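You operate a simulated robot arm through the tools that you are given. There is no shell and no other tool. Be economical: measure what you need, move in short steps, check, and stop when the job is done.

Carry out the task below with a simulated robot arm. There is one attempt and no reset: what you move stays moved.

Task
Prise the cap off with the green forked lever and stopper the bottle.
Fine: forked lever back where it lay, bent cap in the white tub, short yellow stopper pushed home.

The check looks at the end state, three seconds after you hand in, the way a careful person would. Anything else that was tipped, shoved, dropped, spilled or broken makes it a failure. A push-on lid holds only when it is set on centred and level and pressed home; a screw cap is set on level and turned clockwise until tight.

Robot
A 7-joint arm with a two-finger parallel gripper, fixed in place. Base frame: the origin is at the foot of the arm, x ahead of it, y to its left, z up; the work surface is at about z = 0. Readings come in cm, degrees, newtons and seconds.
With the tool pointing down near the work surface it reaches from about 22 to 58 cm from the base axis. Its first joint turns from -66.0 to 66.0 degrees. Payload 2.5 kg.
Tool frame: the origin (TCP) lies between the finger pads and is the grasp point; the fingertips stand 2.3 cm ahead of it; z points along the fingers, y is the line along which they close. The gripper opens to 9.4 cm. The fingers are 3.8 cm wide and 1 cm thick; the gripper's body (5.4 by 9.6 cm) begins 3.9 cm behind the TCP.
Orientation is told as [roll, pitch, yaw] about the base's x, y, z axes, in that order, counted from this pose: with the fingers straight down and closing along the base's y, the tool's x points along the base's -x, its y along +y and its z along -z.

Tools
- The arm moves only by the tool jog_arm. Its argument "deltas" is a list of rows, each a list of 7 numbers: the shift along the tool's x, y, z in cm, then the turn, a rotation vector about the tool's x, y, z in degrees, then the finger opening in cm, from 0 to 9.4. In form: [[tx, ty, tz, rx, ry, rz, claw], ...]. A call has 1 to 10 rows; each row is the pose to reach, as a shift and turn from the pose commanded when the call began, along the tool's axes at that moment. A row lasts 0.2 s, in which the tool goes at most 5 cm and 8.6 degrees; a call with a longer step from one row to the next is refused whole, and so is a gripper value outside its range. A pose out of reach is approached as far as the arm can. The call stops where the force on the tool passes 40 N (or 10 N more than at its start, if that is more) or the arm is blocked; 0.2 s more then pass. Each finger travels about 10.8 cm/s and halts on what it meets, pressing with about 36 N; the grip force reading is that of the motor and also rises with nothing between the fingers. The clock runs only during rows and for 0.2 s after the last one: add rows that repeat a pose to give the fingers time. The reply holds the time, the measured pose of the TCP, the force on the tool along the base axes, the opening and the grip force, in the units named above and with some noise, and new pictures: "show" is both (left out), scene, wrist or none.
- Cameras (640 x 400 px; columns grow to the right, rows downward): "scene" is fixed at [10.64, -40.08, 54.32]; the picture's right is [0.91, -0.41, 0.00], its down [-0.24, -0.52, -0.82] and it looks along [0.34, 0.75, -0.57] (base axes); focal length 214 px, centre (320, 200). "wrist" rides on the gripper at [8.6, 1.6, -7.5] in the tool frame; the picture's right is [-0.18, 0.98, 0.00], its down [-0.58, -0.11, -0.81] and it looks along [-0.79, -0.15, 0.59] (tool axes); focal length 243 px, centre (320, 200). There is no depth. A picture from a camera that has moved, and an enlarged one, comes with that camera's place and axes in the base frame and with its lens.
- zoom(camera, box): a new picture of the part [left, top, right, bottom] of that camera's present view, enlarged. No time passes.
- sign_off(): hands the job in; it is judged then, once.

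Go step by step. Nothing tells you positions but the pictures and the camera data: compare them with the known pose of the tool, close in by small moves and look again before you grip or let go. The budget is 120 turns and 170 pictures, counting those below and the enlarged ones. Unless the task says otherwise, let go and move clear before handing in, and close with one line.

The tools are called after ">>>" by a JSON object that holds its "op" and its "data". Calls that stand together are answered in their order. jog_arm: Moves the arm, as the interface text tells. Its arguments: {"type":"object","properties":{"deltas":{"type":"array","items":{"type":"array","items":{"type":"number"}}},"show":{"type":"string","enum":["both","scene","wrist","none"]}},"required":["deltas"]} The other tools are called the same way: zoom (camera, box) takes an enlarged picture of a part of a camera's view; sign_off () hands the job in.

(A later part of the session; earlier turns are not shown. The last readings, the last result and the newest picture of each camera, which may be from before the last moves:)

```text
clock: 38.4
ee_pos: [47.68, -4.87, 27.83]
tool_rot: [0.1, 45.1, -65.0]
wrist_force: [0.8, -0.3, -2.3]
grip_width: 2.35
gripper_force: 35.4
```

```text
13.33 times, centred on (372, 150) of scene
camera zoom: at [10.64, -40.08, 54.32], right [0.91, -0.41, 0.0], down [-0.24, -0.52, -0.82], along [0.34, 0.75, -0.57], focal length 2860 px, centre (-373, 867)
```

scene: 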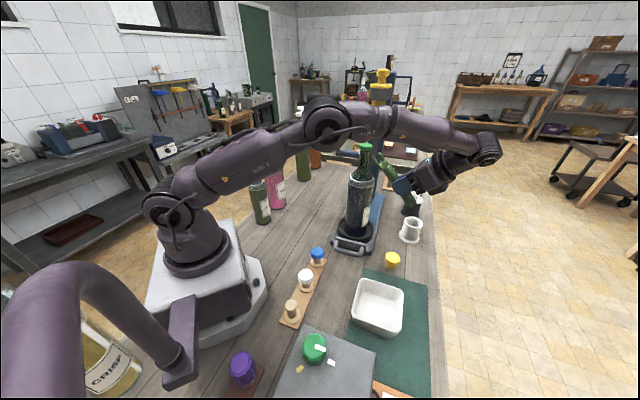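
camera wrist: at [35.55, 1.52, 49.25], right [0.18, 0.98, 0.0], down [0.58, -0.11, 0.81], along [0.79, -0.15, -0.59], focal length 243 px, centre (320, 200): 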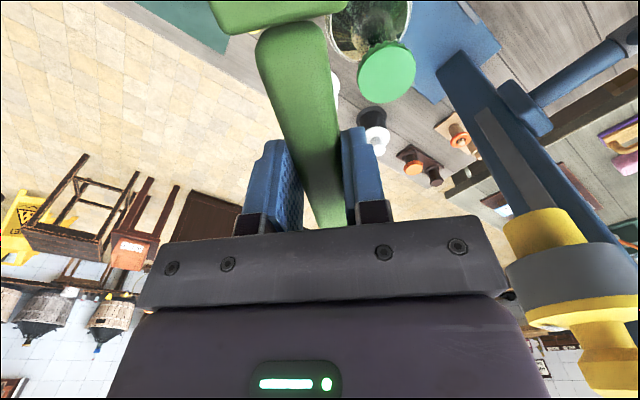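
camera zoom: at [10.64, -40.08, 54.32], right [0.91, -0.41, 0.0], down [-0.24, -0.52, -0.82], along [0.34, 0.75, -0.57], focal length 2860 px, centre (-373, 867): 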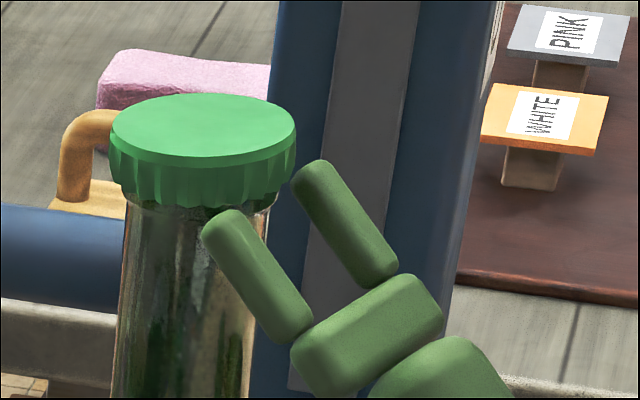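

The rounded tips slide past the skirt at this pitch, so flat is better but with a shorter arm. I'll back out, set the lever down at its place and regrip it close to the fork.

>>> {"op": "jog_arm", "data": {"deltas": [[-0.57, 0, 0.57, 0, 0, 0, 0], [-2.69, 0, -1.56, 0, 0, 0, 0], [-1.41, 0, -4.24, 0, -8.2, 0, 0], [1.41, 0, -7.78, 0, -16.4, 0, 0], [4.6, 0, -10.96, 0, -24.6, 0, 0], [6.72, 0, -13.08, 0, -32.8, 0, 0], [6.72, 0, -13.08, 0, -41, 0, 0], [6.72, 0, -13.08, 0, -41, 0, 0]], "show": "wrist"}}

>>> {"op": "zoom", "data": {"camera": "scene", "box": [340, 80, 436, 140]}}

```text
clock: 40.2
ee_pos: [49.58, -8.91, 41.88]
tool_rot: [0.0, 3.8, -65.1]
wrist_force: [-0.2, -0.4, -0.8]
grip_width: 2.32
gripper_force: 36.7
camera wrist: at [47.7, -0.94, 50.01], right [0.97, 0.25, -0.01], down [0.17, -0.62, 0.77], along [0.18, -0.74, -0.64], focal length 243 px, centre (320, 200)
```

wrist: 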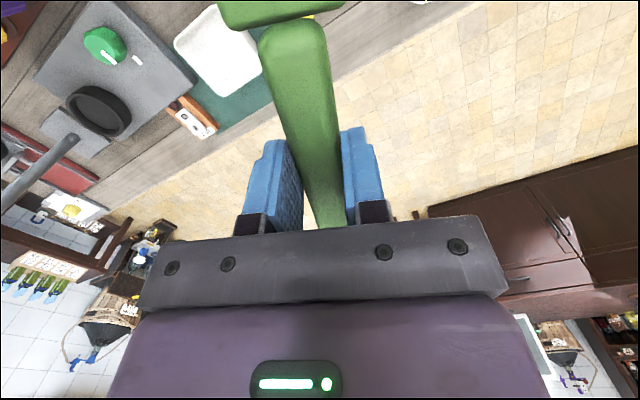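

```text
6.67 times, centred on (388, 110) of scene
camera zoom: at [10.64, -40.08, 54.32], right [0.91, -0.41, 0.0], down [-0.24, -0.52, -0.82], along [0.34, 0.75, -0.57], focal length 1430 px, centre (-133, 800)
```

zoom: 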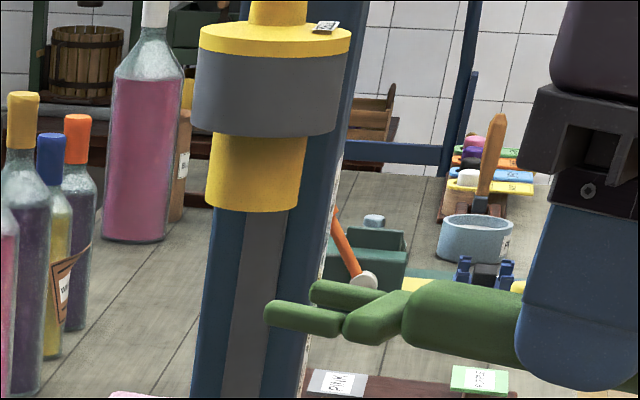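

>>> {"op": "jog_arm", "data": {"deltas": [[0, 0, 0, 0, -3.8, 0, 0]], "show": "none"}}

>>> {"op": "jog_arm", "data": {"deltas": [[1.5, -1, 0, 0, 0, -8, 0], [2.5, -4, 0, 0, 0, -16, 0], [3.5, -7, 0, 0, 0, -24, 0], [5, -10, 0, 0, 0, -32, 0], [7.5, -12, 0, 0, 0, -40, 0], [11, -13.4, 0, 0, 0, -48, 0], [15, -13.4, 0, 0, 0, -56, 0], [19, -12, 0, 0, 0, -64, 0], [23, -11, 0, 0, 0, -72, 0], [27, -10.5, 0, 0, 0, -80, 0]], "show": "none"}}

```text
clock: 40.6
ee_pos: [49.59, -8.97, 42.03]
tool_rot: [0.0, 0.0, -64.9]
wrist_force: [0.9, -0.3, -0.8]
grip_width: 2.33
gripper_force: 35.4
```

```text
clock: 42.8
ee_pos: [28.68, 11.53, 41.98]
tool_rot: [0.2, 0.0, 15.1]
wrist_force: [-0.1, -0.2, -0.6]
grip_width: 2.34
gripper_force: 35.9
```

>>> {"op": "jog_arm", "data": {"deltas": [[0, 1, 0, 0, 0, -7.3, 0], [-0.1, 2, 1, 0, 0, -14.6, 0], [-0.18, 3, 4, 0, 0, -21.8, 0], [-0.18, 3.86, 8, 0, 0, -29, 0], [-0.18, 3.86, 13, 0, 0, -29, 0], [-0.18, 3.86, 18, 0, 0, -29, 0], [-0.18, 3.86, 23, 0, 0, -29, 0], [-0.18, 3.86, 28, 0, 0, -29, 0], [-0.18, 3.86, 33, 0, 0, -29, 0], [-0.18, 3.86, 36, 0, 0, -29, 0]], "show": "none"}}

>>> {"op": "zoom", "data": {"camera": "scene", "box": [262, 205, 342, 255]}}

```text
clock: 45.0
ee_pos: [27.81, 15.09, 5.96]
tool_rot: [0.2, 0.0, 44.1]
wrist_force: [-0.4, -0.3, -0.5]
grip_width: 2.32
gripper_force: 36.0
```

```text
8.00 times, centred on (302, 230) of scene
camera zoom: at [10.64, -40.08, 54.32], right [0.91, -0.41, 0.0], down [-0.24, -0.52, -0.82], along [0.34, 0.75, -0.57], focal length 1716 px, centre (464, -40)
```

zoom: 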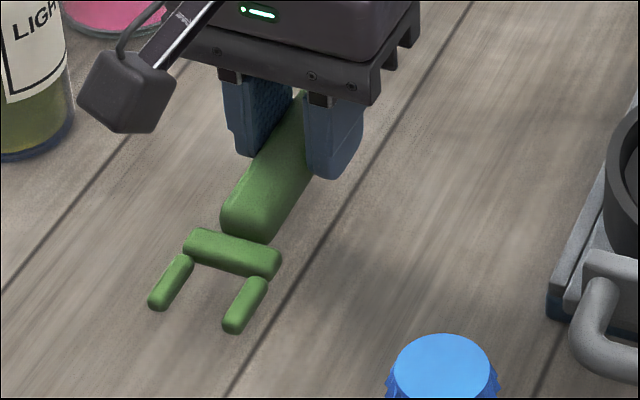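

>>> {"op": "jog_arm", "data": {"deltas": [[0, 0.15, 1.5, 0, 3.5, 0, 0], [0, 0.15, 2.8, 0, 3.5, 0, 0], [0, 0.15, 3.3, 0, 3.5, 0, 0], [0, 0.15, 3.4, 0, 3.5, 0, 0], [0, 0.15, 3.4, 0, 3.5, 0, 1.5], [0, 0.15, 3.4, 0, 3.5, 0, 3.5], [0, 0.15, 3.4, 0, 3.5, 0, 4.5]], "show": "none"}}

>>> {"op": "zoom", "data": {"camera": "scene", "box": [262, 205, 342, 255]}}

```text
clock: 46.6
ee_pos: [27.67, 15.2, 2.64]
tool_rot: [0.2, 3.3, 44.1]
wrist_force: [0.1, 0.3, -1.5]
grip_width: 4.51
gripper_force: 0.1
```

```text
8.00 times, centred on (302, 230) of scene
camera zoom: at [10.64, -40.08, 54.32], right [0.91, -0.41, 0.0], down [-0.24, -0.52, -0.82], along [0.34, 0.75, -0.57], focal length 1716 px, centre (464, -40)
```

zoom: 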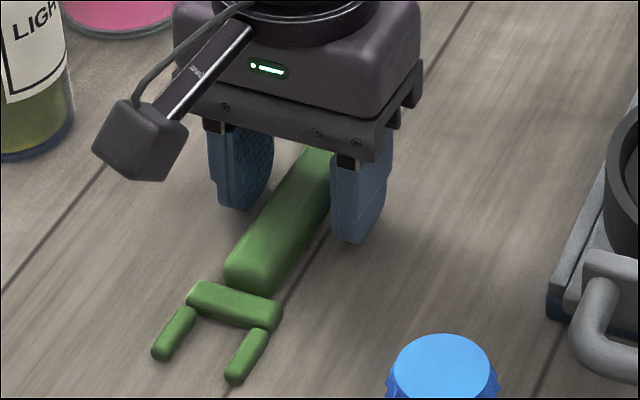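

Lever is flat on the table. Regrip 2.6 cm closer to the fork.

>>> {"op": "jog_arm", "data": {"deltas": [[0, 0, -0.5, 0, -3.5, 0, 4.5], [1.3, 0, -0.5, 0, -3.5, 0, 4.5], [2.6, 0, -0.2, 0, -3.5, 0, 4.5], [2.6, 0, 0.1, 0, -3.5, 0, 4.5], [2.6, 0, 0.1, 0, -3.5, 0, 4.5]], "show": "wrist"}}

>>> {"op": "zoom", "data": {"camera": "scene", "box": [262, 205, 342, 255]}}

```text
clock: 47.8
ee_pos: [25.71, 13.25, 2.46]
tool_rot: [0.2, -0.2, 44.1]
wrist_force: [0.2, -0.2, 0.5]
grip_width: 4.49
gripper_force: 0.1
camera wrist: at [18.53, 8.42, 10.07], right [-0.55, 0.83, 0.0], down [0.5, 0.32, 0.81], along [0.67, 0.45, -0.59], focal length 243 px, centre (320, 200)
```

wrist: 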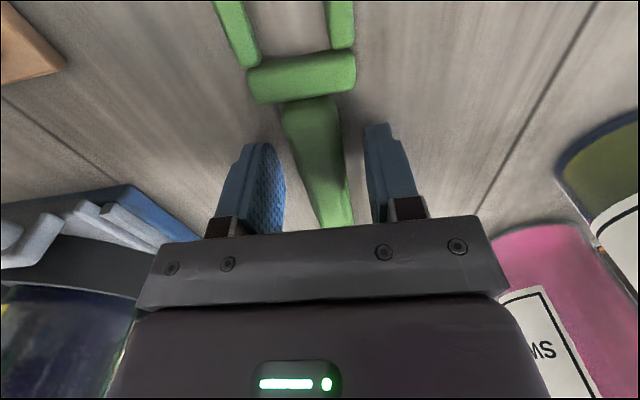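

```text
8.00 times, centred on (302, 230) of scene
camera zoom: at [10.64, -40.08, 54.32], right [0.91, -0.41, 0.0], down [-0.24, -0.52, -0.82], along [0.34, 0.75, -0.57], focal length 1716 px, centre (464, -40)
```

zoom: 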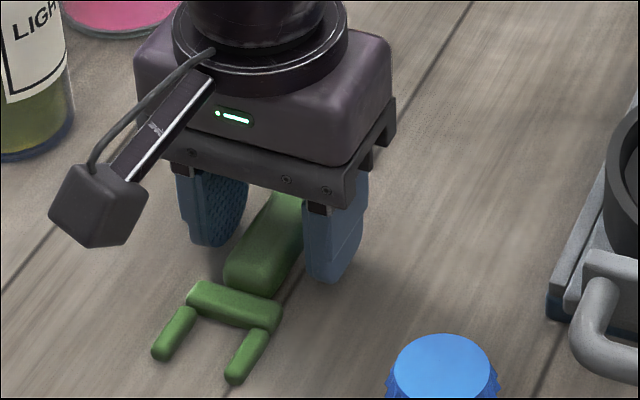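

From here the wrist camera sees the fork (gap about 2.7 cm), which will help centre it on the neck. Close and lift.

>>> {"op": "jog_arm", "data": {"deltas": [[0, 0, 0.05, 0, 0, 0, 3], [0, 0, 0.05, 0, 0, 0, 1.5], [0, 0, 0.05, 0, 0, 0, 0.5], [0, 0, 0.05, 0, 0, 0, 0], [0, 0, 0.05, 0, 0, 0, 0], [0, 0, -0.5, 0, 0, 0, 0], [0, 0, -1.5, 0, 0, 0, 0], [0, 0, -4, 0, 0, 0, 0], [0, 0, -8, 0, 0, 0, 0], [0, 0, -12, 0, 0, 0, 0]], "show": "wrist"}}

```text
clock: 50.0
ee_pos: [25.77, 13.21, 14.46]
tool_rot: [0.1, 0.0, 44.0]
wrist_force: [-0.2, 0.3, -1.2]
grip_width: 2.33
gripper_force: 36.5
camera wrist: at [18.6, 8.31, 22.01], right [-0.55, 0.83, 0.0], down [0.5, 0.32, 0.81], along [0.67, 0.45, -0.59], focal length 243 px, centre (320, 200)
```

wrist: 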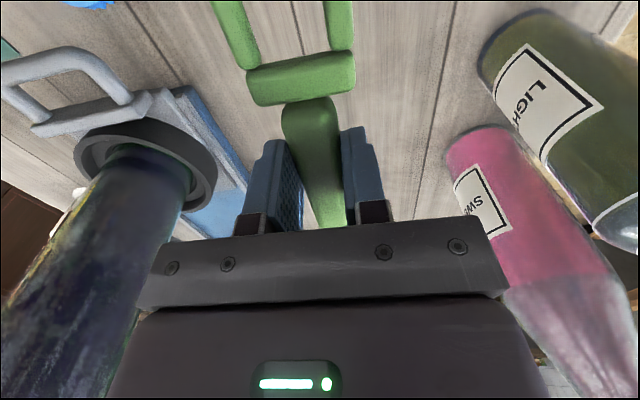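

>>> {"op": "jog_arm", "data": {"deltas": [[0, 0, -5, 0, 0, 0, 0], [0, 0, -10, 0, 0, 0, 0], [0, 0, -15, 0, 0, 0, 0], [0, 0, -20, 0, 0, 0, 0], [0, 0, -25, 0, 0, 0, 0], [0, 0, -27.5, 0, 0, 8, 0], [1, -2.28, -27.5, 0, 0, 16, 0], [2, -5, -27.5, 0, 0, 24, 0], [3, -8, -27.5, 0, 0, 32, 0], [4, -11, -27.5, 0, 0, 40, 0]], "show": "none"}}

```text
clock: 52.2
ee_pos: [30.58, 2.48, 42.03]
tool_rot: [0.2, 0.0, 3.8]
wrist_force: [-0.2, -0.4, -0.8]
grip_width: 2.34
gripper_force: 35.4
```

>>> {"op": "jog_arm", "data": {"deltas": [[-1, -4, 0, 0, 0, 8.5, 0], [-3, -8, 0, 0, 0, 17, 0], [-6, -11, 0, 0, 0, 25.5, 0], [-9.5, -12.5, 0, 0, 0, 34, 0], [-13, -12.5, 0, 0, 0, 42.5, 0], [-16.9, -11.5, 0, 0, 0, 51, 0], [-16.9, -9.2, 0, 0, 0, 59.5, 0], [-16.9, -9.2, 2, 0, 0, 66, 0], [-16.9, -9.2, 5.5, 0, 0, 68.8, 0], [-16.9, -9.2, 8, 0, 0, 68.8, 0]], "show": "wrist"}}

>>> {"op": "zoom", "data": {"camera": "scene", "box": [348, 135, 396, 165]}}

```text
clock: 54.4
ee_pos: [48.04, -5.47, 33.96]
tool_rot: [0.1, 0.3, -64.9]
wrist_force: [-0.2, 0.2, -1.0]
grip_width: 2.34
gripper_force: 36.7
camera wrist: at [45.96, 2.94, 41.41], right [0.97, 0.25, 0.0], down [0.15, -0.57, 0.8], along [0.2, -0.78, -0.59], focal length 243 px, centre (320, 200)
```

wrist: 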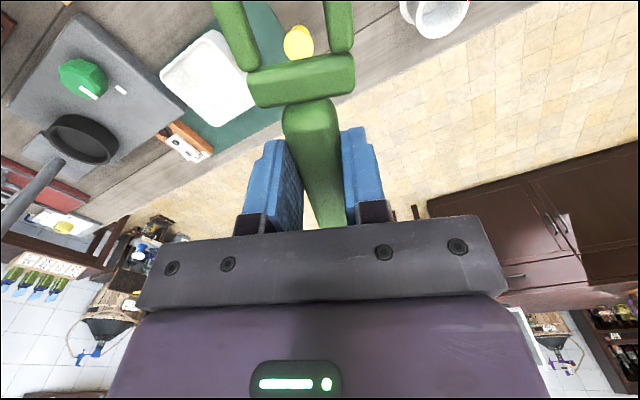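

```text
13.33 times, centred on (372, 150) of scene
camera zoom: at [10.64, -40.08, 54.32], right [0.91, -0.41, 0.0], down [-0.24, -0.52, -0.82], along [0.34, 0.75, -0.57], focal length 2860 px, centre (-373, 867)
```

zoom: 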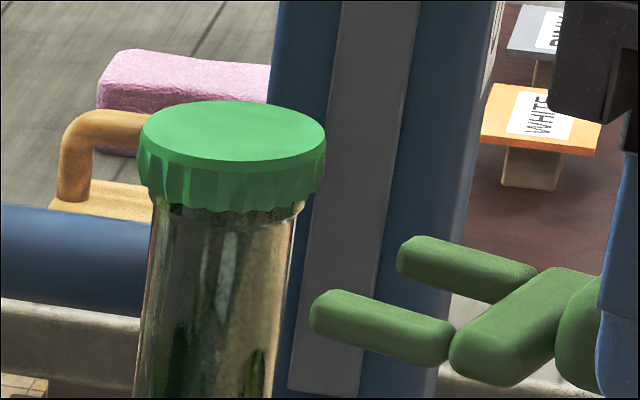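

>>> {"op": "jog_arm", "data": {"deltas": [[0.8, 0, 0, 0, 0, 0, 0], [1.6, 0, 0, 0, 0, 0, 0], [1.6, 0, 0, 0, 0, 0, 0]], "show": "wrist"}}

>>> {"op": "zoom", "data": {"camera": "scene", "box": [348, 135, 396, 165]}}

```text
clock: 55.2
ee_pos: [47.38, -4.11, 33.95]
tool_rot: [0.0, 0.1, -64.7]
wrist_force: [-0.6, -0.1, -0.7]
grip_width: 2.37
gripper_force: 36.1
camera wrist: at [45.23, 4.45, 41.51], right [0.97, 0.25, 0.0], down [0.15, -0.57, 0.8], along [0.2, -0.78, -0.59], focal length 243 px, centre (320, 200)
```

wrist: 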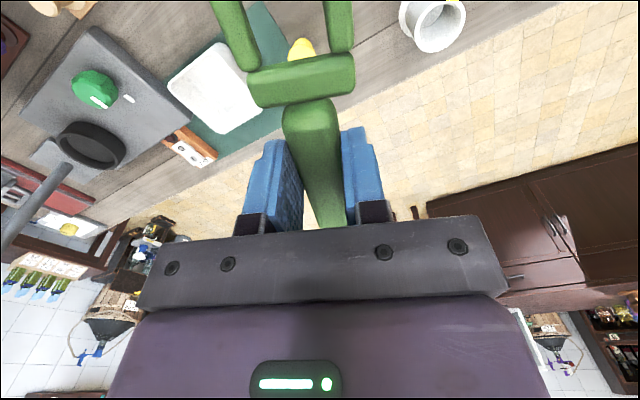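

```text
13.33 times, centred on (372, 150) of scene
camera zoom: at [10.64, -40.08, 54.32], right [0.91, -0.41, 0.0], down [-0.24, -0.52, -0.82], along [0.34, 0.75, -0.57], focal length 2860 px, centre (-373, 867)
```

zoom: 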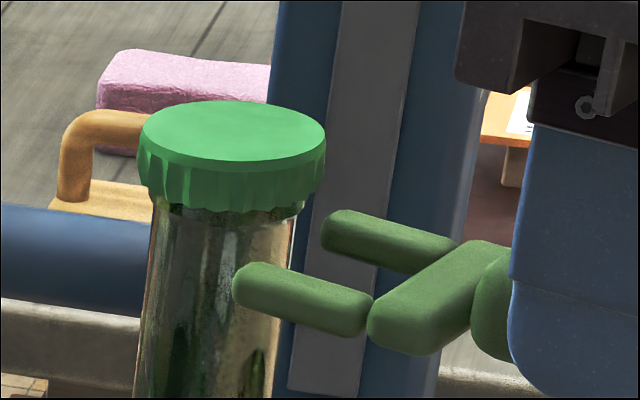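

I'll hover the fork above the cap so the wrist camera shows both together, to read the sideways offset directly.

>>> {"op": "jog_arm", "data": {"deltas": [[-0.5, 0, -2, 0, 0, 0, 0], [-0.5, 0, -4.2, 0, 0, 0, 0], [1.5, 0, -4.2, 0, 0, 0, 0], [3.9, 0, -4.2, 0, 0, 0, 0], [3.9, 0, -4.2, 0, 0, 0, 0]], "show": "none"}}

>>> {"op": "zoom", "data": {"camera": "wrist", "box": [180, 0, 404, 140]}}

```text
clock: 56.4
ee_pos: [45.8, -0.39, 38.28]
tool_rot: [0.0, 0.2, -64.8]
wrist_force: [-0.1, 0.3, -1.4]
grip_width: 2.32
gripper_force: 36.2
```

```text
2.86 times, centred on (292, 70) of wrist
camera zoom: at [43.66, 8.0, 45.76], right [0.97, 0.25, 0.0], down [0.15, -0.57, 0.8], along [0.2, -0.78, -0.59], focal length 693 px, centre (400, 571)
```

zoom: 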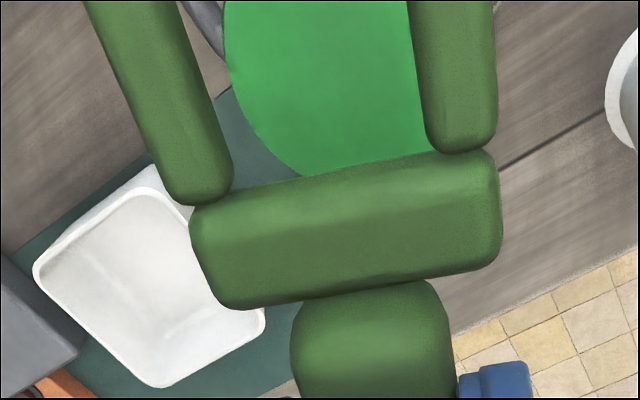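

Sideways offset is only 0.15 cm. Insert again with light contact, then lift.

>>> {"op": "jog_arm", "data": {"deltas": [[-3, 0.15, 0, 0, 0, 0, 0], [-6, 0.15, 0, 0, 0, 0, 0], [-6, 0.15, 2.5, 0, 0, 0, 0], [-6, 0.15, 4.4, 0, 0, 0, 0], [-4.6, 0.15, 4.4, 0, 0, 0, 0], [-3.4, 0.15, 4.4, 0, 0, 0, 0], [-3.4, 0.15, 4.4, 0, 0, 0, 0]], "show": "none"}}

>>> {"op": "zoom", "data": {"camera": "scene", "box": [348, 135, 396, 165]}}

```text
clock: 58.0
ee_pos: [47.47, -3.49, 33.79]
tool_rot: [0.1, 0.2, -64.8]
wrist_force: [-0.6, 0.3, -1.0]
grip_width: 2.34
gripper_force: 36.4
```

```text
13.33 times, centred on (372, 150) of scene
camera zoom: at [10.64, -40.08, 54.32], right [0.91, -0.41, 0.0], down [-0.24, -0.52, -0.82], along [0.34, 0.75, -0.57], focal length 2860 px, centre (-373, 867)
```

zoom: 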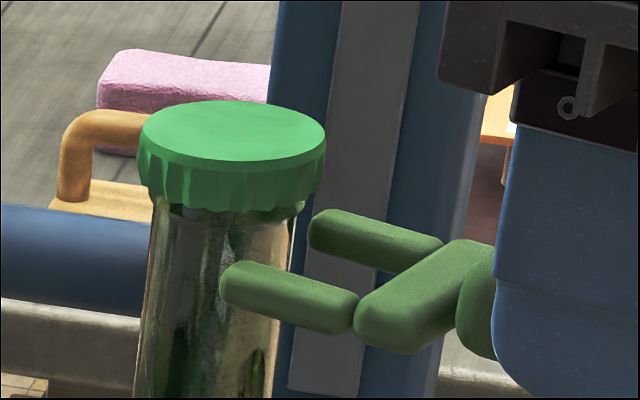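

>>> {"op": "jog_arm", "data": {"deltas": [[0.4, 0, 0, 0, 0, 0, 0], [0.8, 0, 0, 0, 0, 0, 0], [0.8, 0, 0, 0, 0, 0, 0]], "show": "none"}}

>>> {"op": "zoom", "data": {"camera": "scene", "box": [348, 135, 396, 165]}}

>>> {"op": "zoom", "data": {"camera": "wrist", "box": [180, 0, 404, 140]}}

```text
clock: 58.8
ee_pos: [46.99, -2.84, 33.76]
tool_rot: [0.0, 0.2, -64.8]
wrist_force: [0.3, -1.1, -0.5]
grip_width: 2.32
gripper_force: 36.1
```

```text
13.33 times, centred on (372, 150) of scene
camera zoom: at [10.64, -40.08, 54.32], right [0.91, -0.41, 0.0], down [-0.24, -0.52, -0.82], along [0.34, 0.75, -0.57], focal length 2860 px, centre (-373, 867)
```

zoom: 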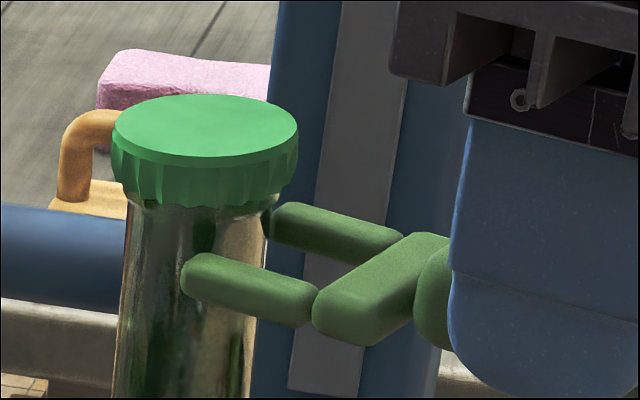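

```text
2.86 times, centred on (292, 70) of wrist
camera zoom: at [44.89, 5.66, 41.29], right [0.97, 0.25, 0.0], down [0.15, -0.57, 0.8], along [0.2, -0.78, -0.59], focal length 693 px, centre (400, 571)
```

zoom: 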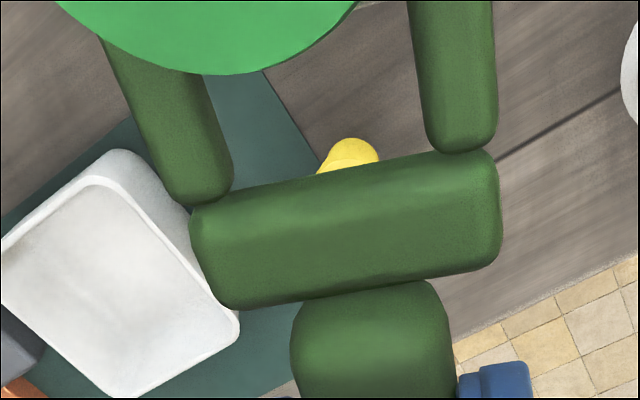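

Well centred: cap above both tines with light neck contact. Now lift.

>>> {"op": "jog_arm", "data": {"deltas": [[0, 0, -0.3, 0, 0, 0, 0], [0, 0, -0.6, 0, 0, 0, 0], [0, 0, -0.75, 0, 0, 0, 0], [0, 0, -0.9, 0, 0, 0, 0]], "show": "none"}}

>>> {"op": "zoom", "data": {"camera": "scene", "box": [348, 135, 396, 165]}}

```text
clock: 59.8
ee_pos: [47.01, -2.78, 34.81]
tool_rot: [0.0, 0.1, -64.8]
wrist_force: [0.4, -1.3, -1.7]
grip_width: 2.33
gripper_force: 35.8
```

```text
13.33 times, centred on (372, 150) of scene
camera zoom: at [10.64, -40.08, 54.32], right [0.91, -0.41, 0.0], down [-0.24, -0.52, -0.82], along [0.34, 0.75, -0.57], focal length 2860 px, centre (-373, 867)
```

zoom: 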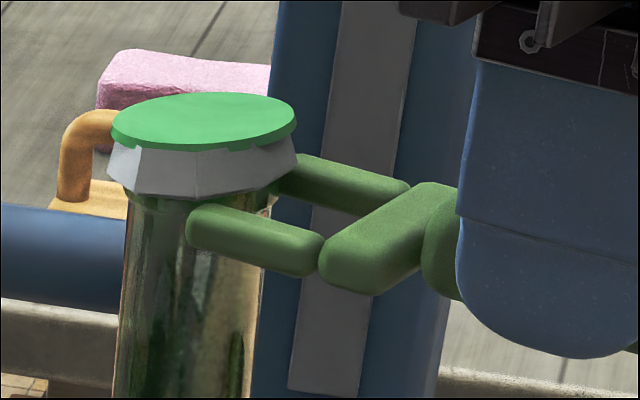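

The cap has popped: it now shows a bent, flared skirt and sits loose on the neck. I'll lower and back the fork out gently, leaving the cap resting on the neck.

>>> {"op": "jog_arm", "data": {"deltas": [[0, 0, 0.2, 0, 0, 0, 0], [0, 0, 0.4, 0, 0, 0, 0], [0, 0, 0.7, 0, 0, 0, 0], [0, 0, 1.0, 0, 0, 0, 0], [0, 0, 1.1, 0, 0, 0, 0], [-0.3, 0, 1.1, 0, 0, 0, 0], [-0.6, 0, 1.1, 0, 0, 0, 0], [-0.9, 0, 1.1, 0, 0, 0, 0], [-1.2, 0, 1.1, 0, 0, 0, 0], [-1.5, 0, 1.1, 0, 0, 0, 0]], "show": "none"}}

>>> {"op": "zoom", "data": {"camera": "scene", "box": [348, 135, 396, 165]}}

```text
clock: 62.0
ee_pos: [47.68, -4.15, 33.65]
tool_rot: [0.0, 0.2, -64.8]
wrist_force: [0.0, 0.6, -1.0]
grip_width: 2.33
gripper_force: 35.4
```

```text
13.33 times, centred on (372, 150) of scene
camera zoom: at [10.64, -40.08, 54.32], right [0.91, -0.41, 0.0], down [-0.24, -0.52, -0.82], along [0.34, 0.75, -0.57], focal length 2860 px, centre (-373, 867)
```

zoom: 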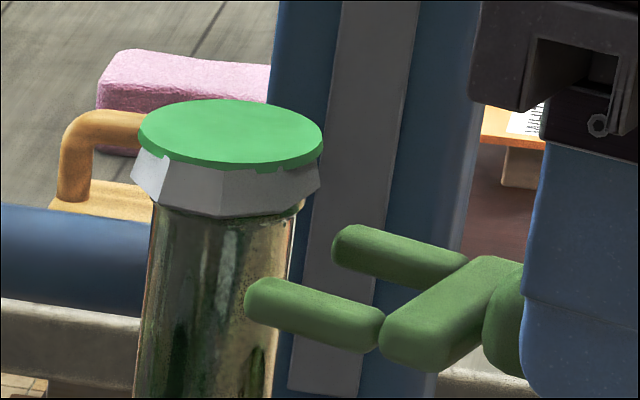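

>>> {"op": "jog_arm", "data": {"deltas": [[-2, 0, 0, 0, 0, 0, 0], [-4, 0, 0, 0, 0, 0, 0], [-4, 0, -4.2, 0, 0, 0, 0], [-4, 0, -8.4, 0, 0, -4, 0], [-1, -3.8, -8.4, 0, 0, -12, 0], [3, -6.5, -8.4, 0, 0, -20, 0], [7, -9, -8.4, 0, 0, -28, 0], [11.5, -10.8, -8.4, 0, 0, -36, 0], [16, -11.4, -8.4, 0, 0, -44, 0], [20.5, -11.4, -8.4, 0, 0, -52, 0]], "show": "none"}}

```text
clock: 64.2
ee_pos: [28.49, 9.51, 42.33]
tool_rot: [0.2, 0.1, -12.7]
wrist_force: [0.4, 0.6, -0.2]
grip_width: 2.33
gripper_force: 36.0
```

>>> {"op": "jog_arm", "data": {"deltas": [[0.5, 0.4, 0, 0, 0, -8.1, 0], [1, 0.9, 0, 0, 0, -16.2, 0], [1.5, 1.3, 2, 0, 0, -24.3, 0], [2, 1.8, 6, 0, 0, -32.4, 0], [2.5, 2.2, 10.5, 0, 0, -40.5, 0], [3, 2.6, 15, 0, 0, -48.6, 0], [3.49, 3.02, 19.5, 0, 0, -56.7, 0], [3.49, 3.02, 24.5, 0, 0, -56.7, 0], [3.49, 3.02, 29.5, 0, 0, -56.7, 0], [3.49, 3.02, 34.3, 0, 0, -56.7, 0]], "show": "wrist"}}

>>> {"op": "zoom", "data": {"camera": "scene", "box": [262, 205, 342, 255]}}

```text
clock: 66.4
ee_pos: [25.67, 13.34, 7.54]
tool_rot: [0.2, -0.1, 43.9]
wrist_force: [0.6, -0.4, -0.4]
grip_width: 2.34
gripper_force: 35.5
camera wrist: at [18.43, 8.44, 15.02], right [-0.55, 0.84, 0.0], down [0.5, 0.32, 0.81], along [0.67, 0.44, -0.59], focal length 243 px, centre (320, 200)
```

wrist: 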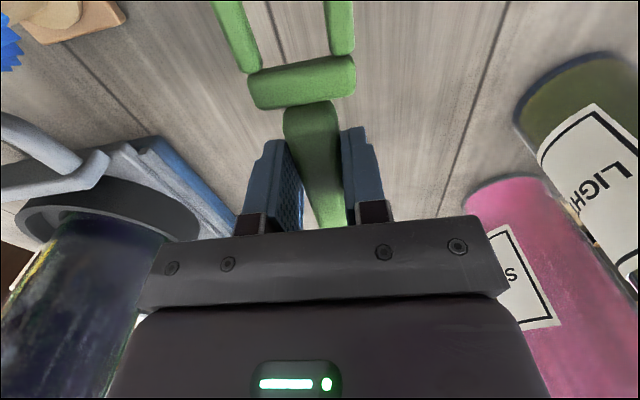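

```text
8.00 times, centred on (302, 230) of scene
camera zoom: at [10.63, -40.08, 54.32], right [0.91, -0.41, 0.0], down [-0.24, -0.52, -0.82], along [0.34, 0.75, -0.57], focal length 1716 px, centre (464, -40)
```

zoom: 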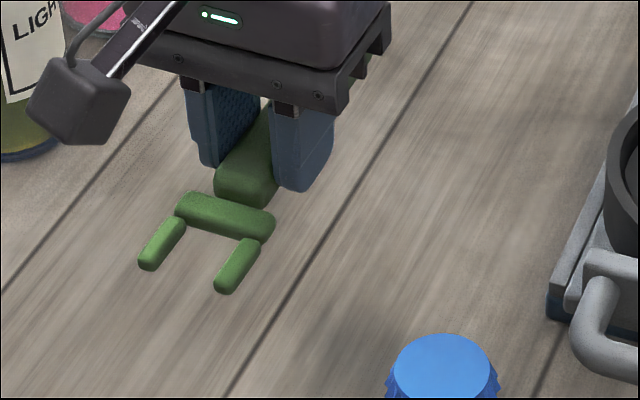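

>>> {"op": "jog_arm", "data": {"deltas": [[0, 0, 2.5, 0, 0, 0, 0], [0, 0, 4.2, 0, 0, 0, 0], [0, 0, 4.8, 0, 0, 0, 0], [0, 0, 5.0, 0, 0, 0, 0], [0, 0, 5.0, 0, 0, 0, 1.2], [0, 0, 5.0, 0, 0, 0, 2.6], [0, 0, 5.0, 0, 0, 0, 4.5], [0, 0, 5.0, 0, 0, 0, 4.5], [0, 0, 2, 0, 0, 0, 4.5], [0, 0, -3, 0, 0, 0, 4.5]], "show": "none"}}

>>> {"op": "jog_arm", "data": {"deltas": [[0, 0, -5, 0, 0, 0, 6], [0, 0, -10, 0, 0, 0, 6], [0, 0, -15, 0, 0, 0, 6], [0, 0, -20, 0, 0, 0, 6], [0, 0, -25, 0, 0, 0, 6], [0, 0, -30, 0, 0, 0, 6], [0, 0, -35, 0, 0, 0, 6]], "show": "none"}}

>>> {"op": "zoom", "data": {"camera": "scene", "box": [270, 210, 334, 250]}}

```text
clock: 68.6
ee_pos: [25.63, 13.2, 10.77]
tool_rot: [0.2, 0.0, 43.9]
wrist_force: [-0.4, -0.5, -0.3]
grip_width: 4.5
gripper_force: 0.1
```

```text
clock: 70.2
ee_pos: [26.1, 13.23, 46.0]
tool_rot: [0.2, -0.1, 43.9]
wrist_force: [-0.2, -0.3, 0.0]
grip_width: 5.99
gripper_force: 0.1
```

```text
10.00 times, centred on (302, 230) of scene
camera zoom: at [10.64, -40.08, 54.32], right [0.91, -0.41, 0.0], down [-0.24, -0.52, -0.82], along [0.34, 0.75, -0.57], focal length 2145 px, centre (500, -100)
```

zoom: 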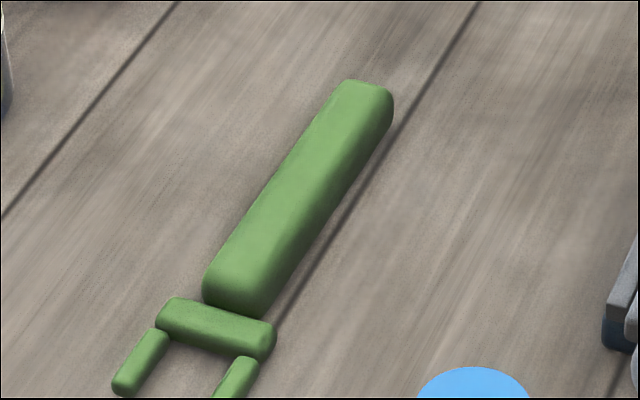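

Lever is back within 2 mm. Now hover over the loose cap to pick it with the fingers.

>>> {"op": "jog_arm", "data": {"deltas": [[-1.1, -3.1, 0, 0, 0, 7.3, 6.5], [-2.2, -6.2, 0, 0, 0, 14.6, 6.5], [-3.3, -9.3, 0, 0, 0, 21.9, 6.5], [-4.4, -12.5, 0, 0, 0, 29.3, 6.5], [-5.5, -15.6, 0, 0, 0, 36.6, 6.5], [-6.57, -18.75, 0, 0, 0, 43.9, 6.5], [-6.57, -18.75, 4, 0, 0, 43.9, 6.5], [-6.57, -18.75, 4, 0, 0, 43.9, 6.5]], "show": "wrist"}}

>>> {"op": "zoom", "data": {"camera": "scene", "box": [332, 105, 412, 155]}}

```text
clock: 72.0
ee_pos: [43.63, 4.42, 41.76]
tool_rot: [0.2, 0.1, -0.2]
wrist_force: [0.2, -0.2, 0.4]
grip_width: 6.51
gripper_force: 0.0
camera wrist: at [35.05, 6.04, 49.28], right [0.19, 0.98, 0.0], down [0.58, -0.11, 0.81], along [0.79, -0.15, -0.59], focal length 243 px, centre (320, 200)
```

wrist: 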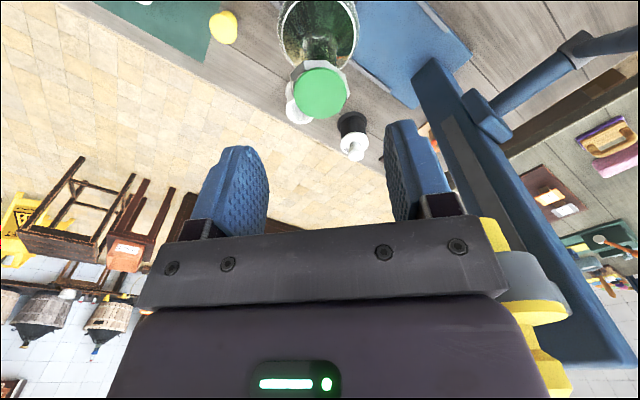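

```text
8.00 times, centred on (372, 130) of scene
camera zoom: at [10.64, -40.08, 54.32], right [0.91, -0.41, 0.0], down [-0.24, -0.52, -0.82], along [0.34, 0.75, -0.57], focal length 1716 px, centre (-96, 760)
```

zoom: 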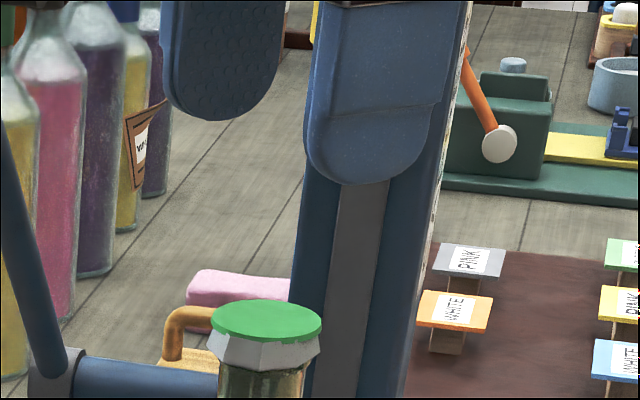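

>>> {"op": "jog_arm", "data": {"deltas": [[0, 0, 3, 0, 0, 0, 6.5], [0, 0, 5.5, 0, 0, 0, 6.5], [0, 0, 6.4, 0, 0, 0, 6.5], [0, 0, 6.4, 0, 0, 0, 6.5]], "show": "wrist"}}

>>> {"op": "zoom", "data": {"camera": "scene", "box": [340, 120, 404, 160]}}

```text
clock: 73.0
ee_pos: [43.65, 4.46, 35.3]
tool_rot: [0.2, 0.1, 0.0]
wrist_force: [-0.1, -0.7, -1.2]
grip_width: 6.53
gripper_force: 0.1
camera wrist: at [35.09, 6.06, 42.88], right [0.18, 0.98, 0.0], down [0.58, -0.11, 0.81], along [0.79, -0.15, -0.59], focal length 243 px, centre (320, 200)
```

wrist: 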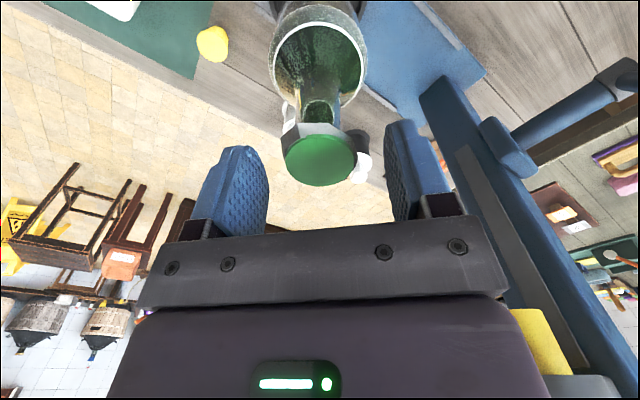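

```text
10.00 times, centred on (372, 140) of scene
camera zoom: at [10.64, -40.08, 54.32], right [0.91, -0.41, 0.0], down [-0.24, -0.52, -0.82], along [0.34, 0.75, -0.57], focal length 2145 px, centre (-200, 800)
```

zoom: 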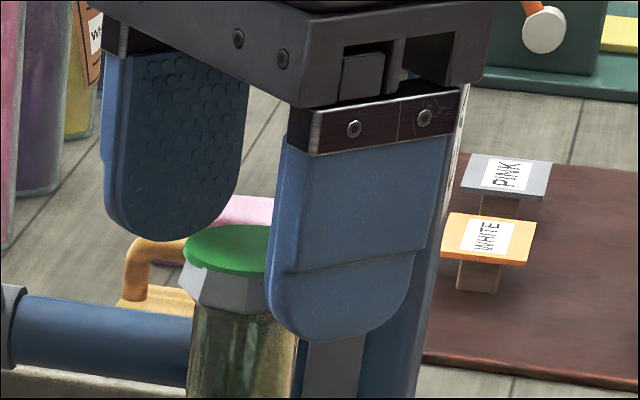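

>>> {"op": "jog_arm", "data": {"deltas": [[0, 0, 0.3, 0, 0, 0, 6], [0, 0, 0.3, 0, 0, 0, 5], [0, 0, 0.3, 0, 0, 0, 4.3], [0, 0, 0.3, 0, 0, 0, 3.8], [0, 0, 0.3, 0, 0, 0, 3.2], [0, 0, 0.3, 0, 0, 0, 2.5], [0, 0, 0.3, 0, 0, 0, 2.5]], "show": "wrist"}}

>>> {"op": "zoom", "data": {"camera": "scene", "box": [340, 120, 404, 160]}}

```text
clock: 74.6
ee_pos: [43.6, 4.44, 35.08]
tool_rot: [0.2, 0.2, 0.0]
wrist_force: [-0.9, 0.0, 0.2]
grip_width: 3.82
gripper_force: 35.5
camera wrist: at [35.05, 6.0, 42.63], right [0.18, 0.98, 0.0], down [0.58, -0.11, 0.81], along [0.79, -0.15, -0.59], focal length 243 px, centre (320, 200)
```

wrist: 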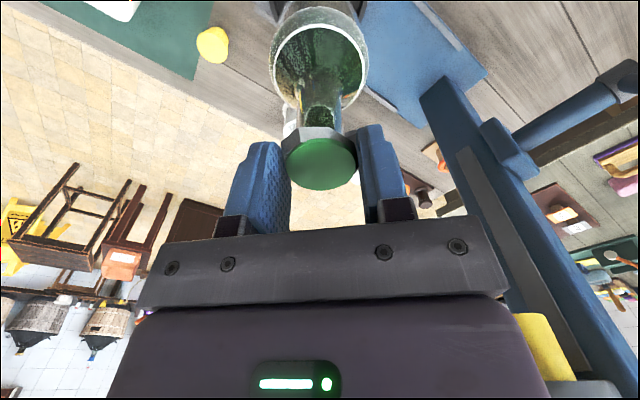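

```text
10.00 times, centred on (372, 140) of scene
camera zoom: at [10.64, -40.08, 54.32], right [0.91, -0.41, 0.0], down [-0.24, -0.52, -0.82], along [0.34, 0.75, -0.57], focal length 2145 px, centre (-200, 800)
```

zoom: 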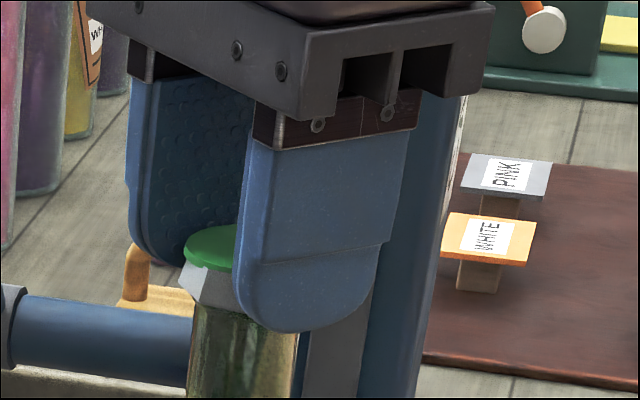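

>>> {"op": "jog_arm", "data": {"deltas": [[0, 0, -0.4, 0, 0, 0, 2.5], [0, 0, -0.9, 0, 0, 0, 2.5], [0, 0, -1.6, 0, 0, 0, 2.5], [0, 0, -3, 0, 0, 0, 2.5], [0, 0, -5, 0, 0, 0, 2.5]], "show": "wrist"}}

>>> {"op": "zoom", "data": {"camera": "scene", "box": [332, 95, 428, 155]}}

```text
clock: 75.8
ee_pos: [43.67, 4.26, 39.97]
tool_rot: [0.2, 0.2, 0.0]
wrist_force: [-1.3, 0.2, 1.0]
grip_width: 3.8
gripper_force: 35.4
camera wrist: at [35.05, 5.86, 47.59], right [0.18, 0.98, 0.0], down [0.58, -0.11, 0.81], along [0.79, -0.15, -0.59], focal length 243 px, centre (320, 200)
```

wrist: 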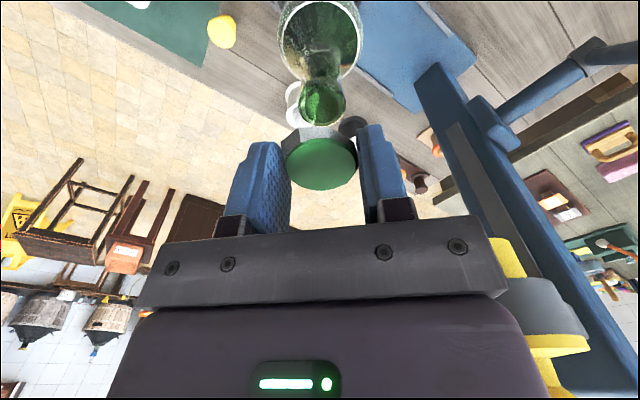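

```text
6.67 times, centred on (380, 125) of scene
camera zoom: at [10.64, -40.08, 54.32], right [0.91, -0.41, 0.0], down [-0.24, -0.52, -0.82], along [0.34, 0.75, -0.57], focal length 1430 px, centre (-80, 700)
```

zoom: 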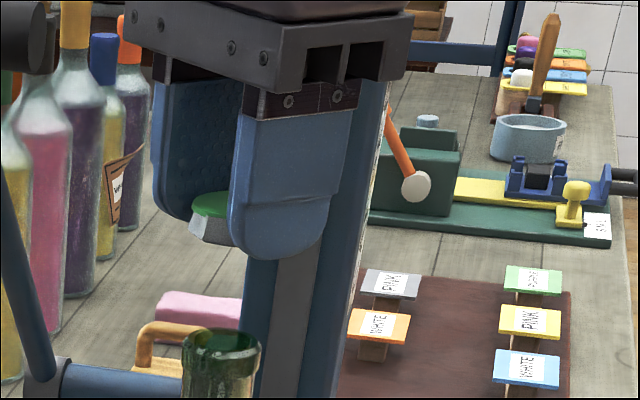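

Cap is off and held; the bottle is open. Carry it over the white tub.

>>> {"op": "jog_arm", "data": {"deltas": [[1.5, -4.6, 0, 0, 0, 0, 2.5], [3, -9.2, 0, 0, 0, 0, 2.5], [4.5, -13.8, 0, 0, 0, 0, 2.5], [6, -18.4, 0, 0, 0, 0, 2.5], [7.5, -22.8, 0, 0, 0, 0, 2.5], [7.5, -22.8, 5, 0, 0, 0, 2.5], [7.5, -22.8, 10, 0, 0, 0, 2.5], [7.5, -22.8, 15, 0, 0, 0, 2.5], [7.5, -22.8, 20, 0, 0, 0, 2.5], [7.5, -22.8, 24, 0, 0, 0, 2.5]], "show": "both"}}

```text
clock: 78.0
ee_pos: [36.06, -18.3, 16.17]
tool_rot: [0.2, 0.1, -0.1]
wrist_force: [-0.1, 0.8, -0.1]
grip_width: 3.81
gripper_force: 35.8
camera wrist: at [27.55, -16.72, 23.66], right [0.18, 0.98, 0.0], down [0.58, -0.11, 0.81], along [0.79, -0.15, -0.59], focal length 243 px, centre (320, 200)
```

scene: 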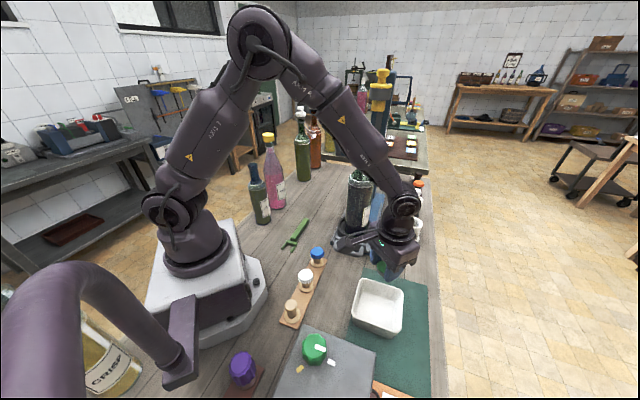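
wrist: 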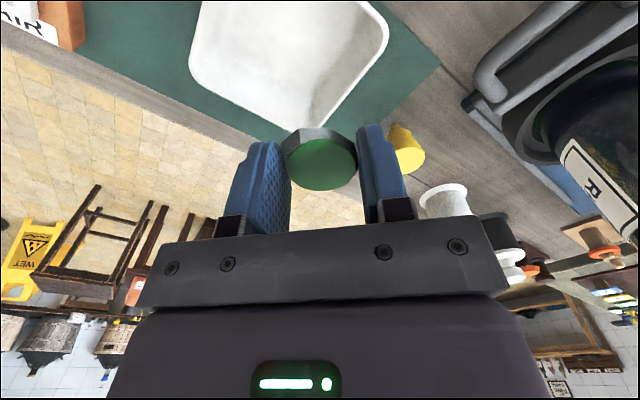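

>>> {"op": "jog_arm", "data": {"deltas": [[0.3, -1.05, 4, 0, 0, 0, 2.5], [0.3, -1.05, 8, 0, 0, 0, 2.5], [0.3, -1.05, 10, 0, 0, 0, 2.5], [0.3, -1.05, 12, 0, 0, 0, 2.5], [0.3, -1.05, 12, 0, 0, 0, 2.5]], "show": "wrist"}}

>>> {"op": "zoom", "data": {"camera": "scene", "box": [330, 240, 442, 340]}}

```text
clock: 78.9
ee_pos: [35.94, -19.37, 5.63]
tool_rot: [0.3, -0.2, 0.3]
wrist_force: [-2.5, 0.8, 13.5]
grip_width: 3.83
gripper_force: 36.2
stopped in row 4: the force on the tool passed its limit (the readings are from after the stop); the commanded pose is now the measured one
camera wrist: at [27.34, -17.82, 13.1], right [0.18, 0.98, 0.0], down [0.58, -0.11, 0.81], along [0.79, -0.14, -0.59], focal length 243 px, centre (320, 200)
```

wrist: 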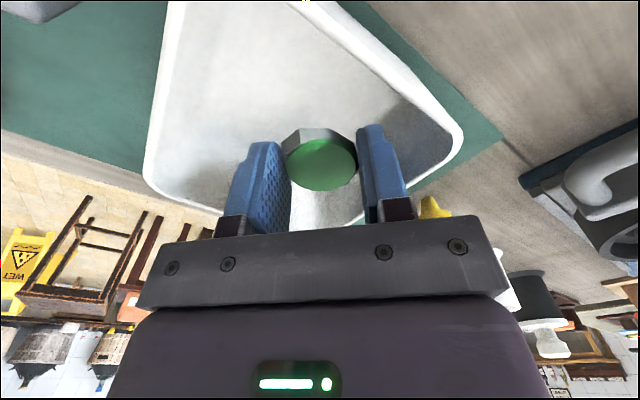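

```text
4.00 times, centred on (386, 290) of scene
camera zoom: at [10.63, -40.08, 54.32], right [0.91, -0.41, 0.0], down [-0.24, -0.52, -0.82], along [0.34, 0.75, -0.57], focal length 858 px, centre (56, -160)
```

zoom: 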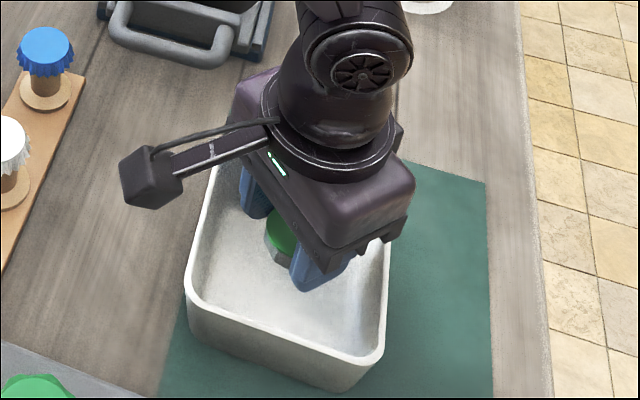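

>>> {"op": "zoom", "data": {"camera": "scene", "box": [372, 276, 436, 336]}}

>>> {"op": "zoom", "data": {"camera": "wrist", "box": [130, 60, 480, 240]}}

```text
6.67 times, centred on (404, 306) of scene
camera zoom: at [10.63, -40.08, 54.32], right [0.91, -0.41, 0.0], down [-0.24, -0.52, -0.82], along [0.34, 0.75, -0.57], focal length 1430 px, centre (-240, -507)
```

zoom: 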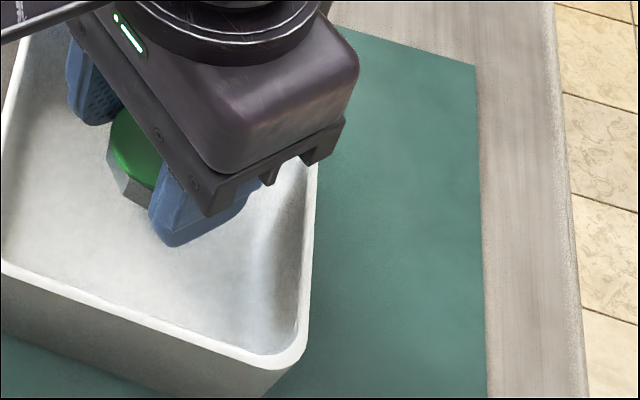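

```text
1.83 times, centred on (305, 150) of wrist
camera zoom: at [27.34, -17.82, 13.1], right [0.18, 0.98, 0.0], down [0.58, -0.11, 0.81], along [0.79, -0.14, -0.59], focal length 444 px, centre (347, 291)
```

zoom: 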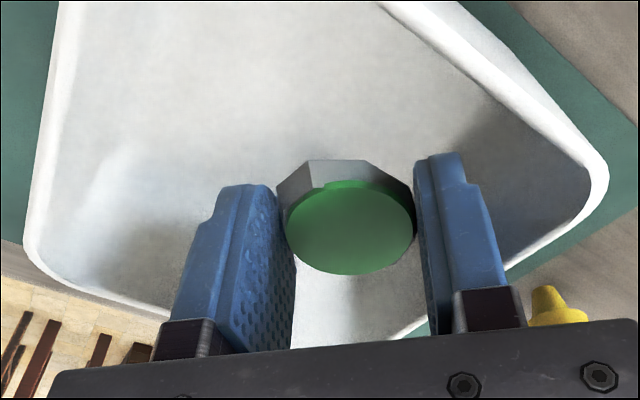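

The fingers met the tub's sloped wall; its centre is nearer (34.7, −20.2). Raise, recentre and square up with the tub.

>>> {"op": "jog_arm", "data": {"deltas": [[0, 0, -1.5, 0, 0, 0, 2.5], [0, 0, -4, 0, 0, 5, 2.5], [0.6, -0.4, -5, 0, 0, 13, 2.5], [1.2, -0.85, -5, 0, 0, 21, 2.5], [1.2, -0.85, -5, 0, 0, 29, 2.5], [1.2, -0.85, -5, 0, 0, 37, 2.5], [1.2, -0.85, -5, 0, 0, 45, 2.5]], "show": "wrist"}}

>>> {"op": "zoom", "data": {"camera": "scene", "box": [330, 240, 442, 340]}}

```text
clock: 80.5
ee_pos: [34.67, -20.27, 10.53]
tool_rot: [0.2, 0.2, -44.9]
wrist_force: [0.5, -0.8, -0.1]
grip_width: 3.81
gripper_force: 36.3
camera wrist: at [29.75, -13.01, 18.02], right [0.82, 0.57, 0.0], down [0.34, -0.49, 0.8], along [0.46, -0.66, -0.6], focal length 243 px, centre (320, 200)
```

wrist: 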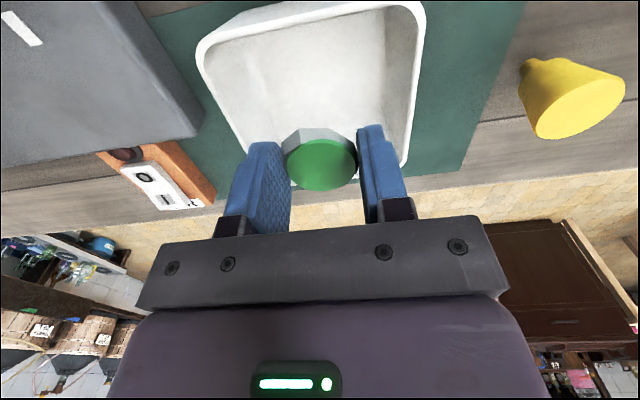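

```text
4.00 times, centred on (386, 290) of scene
camera zoom: at [10.64, -40.08, 54.32], right [0.91, -0.41, 0.0], down [-0.24, -0.52, -0.82], along [0.34, 0.75, -0.57], focal length 858 px, centre (56, -160)
```

zoom: 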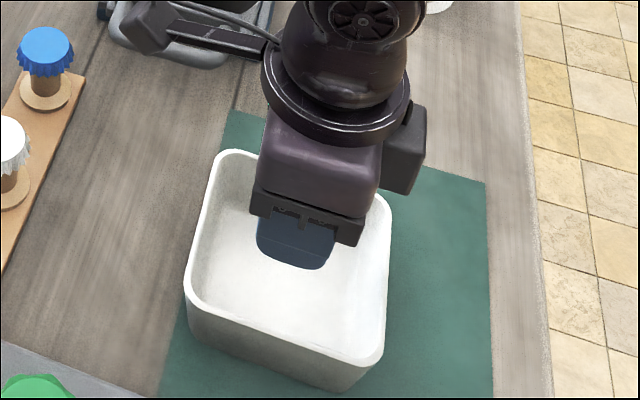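

>>> {"op": "jog_arm", "data": {"deltas": [[0, 0, 3, 0, 0, 0, 2.5], [0, 0, 5, 0, 0, 0, 2.5], [0, 0, 6.2, 0, 0, 0, 2.5], [0, 0, 6.2, 0, 0, 0, 3.6], [0, 0, 6.2, 0, 0, 0, 4.4], [0, 0, 6.2, 0, 0, 0, 5], [0, 0, 6.2, 0, 0, 0, 5]], "show": "wrist"}}

```text
clock: 82.1
ee_pos: [34.83, -20.02, 4.35]
tool_rot: [0.2, 0.1, -44.8]
wrist_force: [0.0, -1.2, 0.3]
grip_width: 5.01
gripper_force: 0.1
camera wrist: at [29.74, -12.9, 11.81], right [0.82, 0.57, 0.0], down [0.34, -0.49, 0.8], along [0.46, -0.66, -0.6], focal length 243 px, centre (320, 200)
```

wrist: 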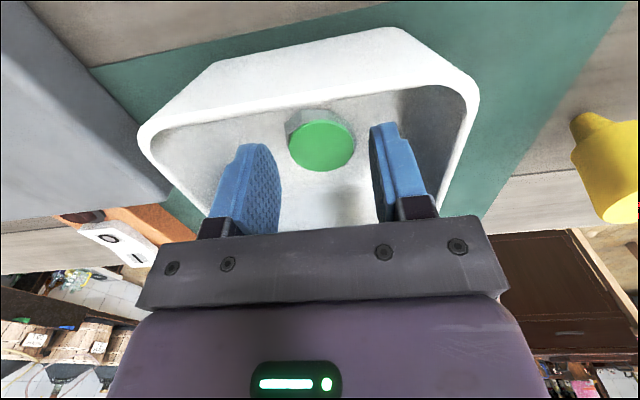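

Cap is in the tub. Now rise and look at the yellow stopper.

>>> {"op": "jog_arm", "data": {"deltas": [[0, 0, -2, 0, 0, 0, 5], [0, 0, -6, 0, 0, 0, 5], [0, 0, -10, 0, 0, 0, 5]], "show": "none"}}

>>> {"op": "zoom", "data": {"camera": "wrist", "box": [420, 0, 640, 160]}}

>>> {"op": "zoom", "data": {"camera": "scene", "box": [360, 240, 424, 340]}}

```text
clock: 82.9
ee_pos: [34.69, -20.25, 14.38]
tool_rot: [0.2, 0.2, -44.7]
wrist_force: [0.1, 0.2, 0.9]
grip_width: 4.99
gripper_force: 0.0
```

```text
2.50 times, centred on (530, 80) of wrist
camera zoom: at [29.74, -13.08, 21.94], right [0.82, 0.57, 0.0], down [0.34, -0.49, 0.8], along [0.46, -0.66, -0.6], focal length 606 px, centre (-205, 500)
```

zoom: 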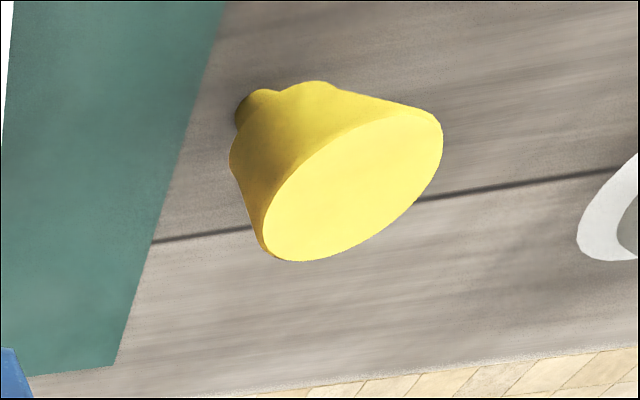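

```text
4.00 times, centred on (392, 290) of scene
camera zoom: at [10.64, -40.08, 54.32], right [0.91, -0.41, 0.0], down [-0.24, -0.52, -0.82], along [0.34, 0.75, -0.57], focal length 858 px, centre (32, -160)
```

zoom: 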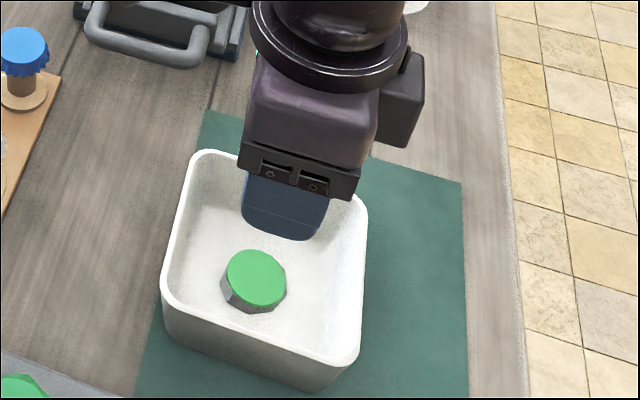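

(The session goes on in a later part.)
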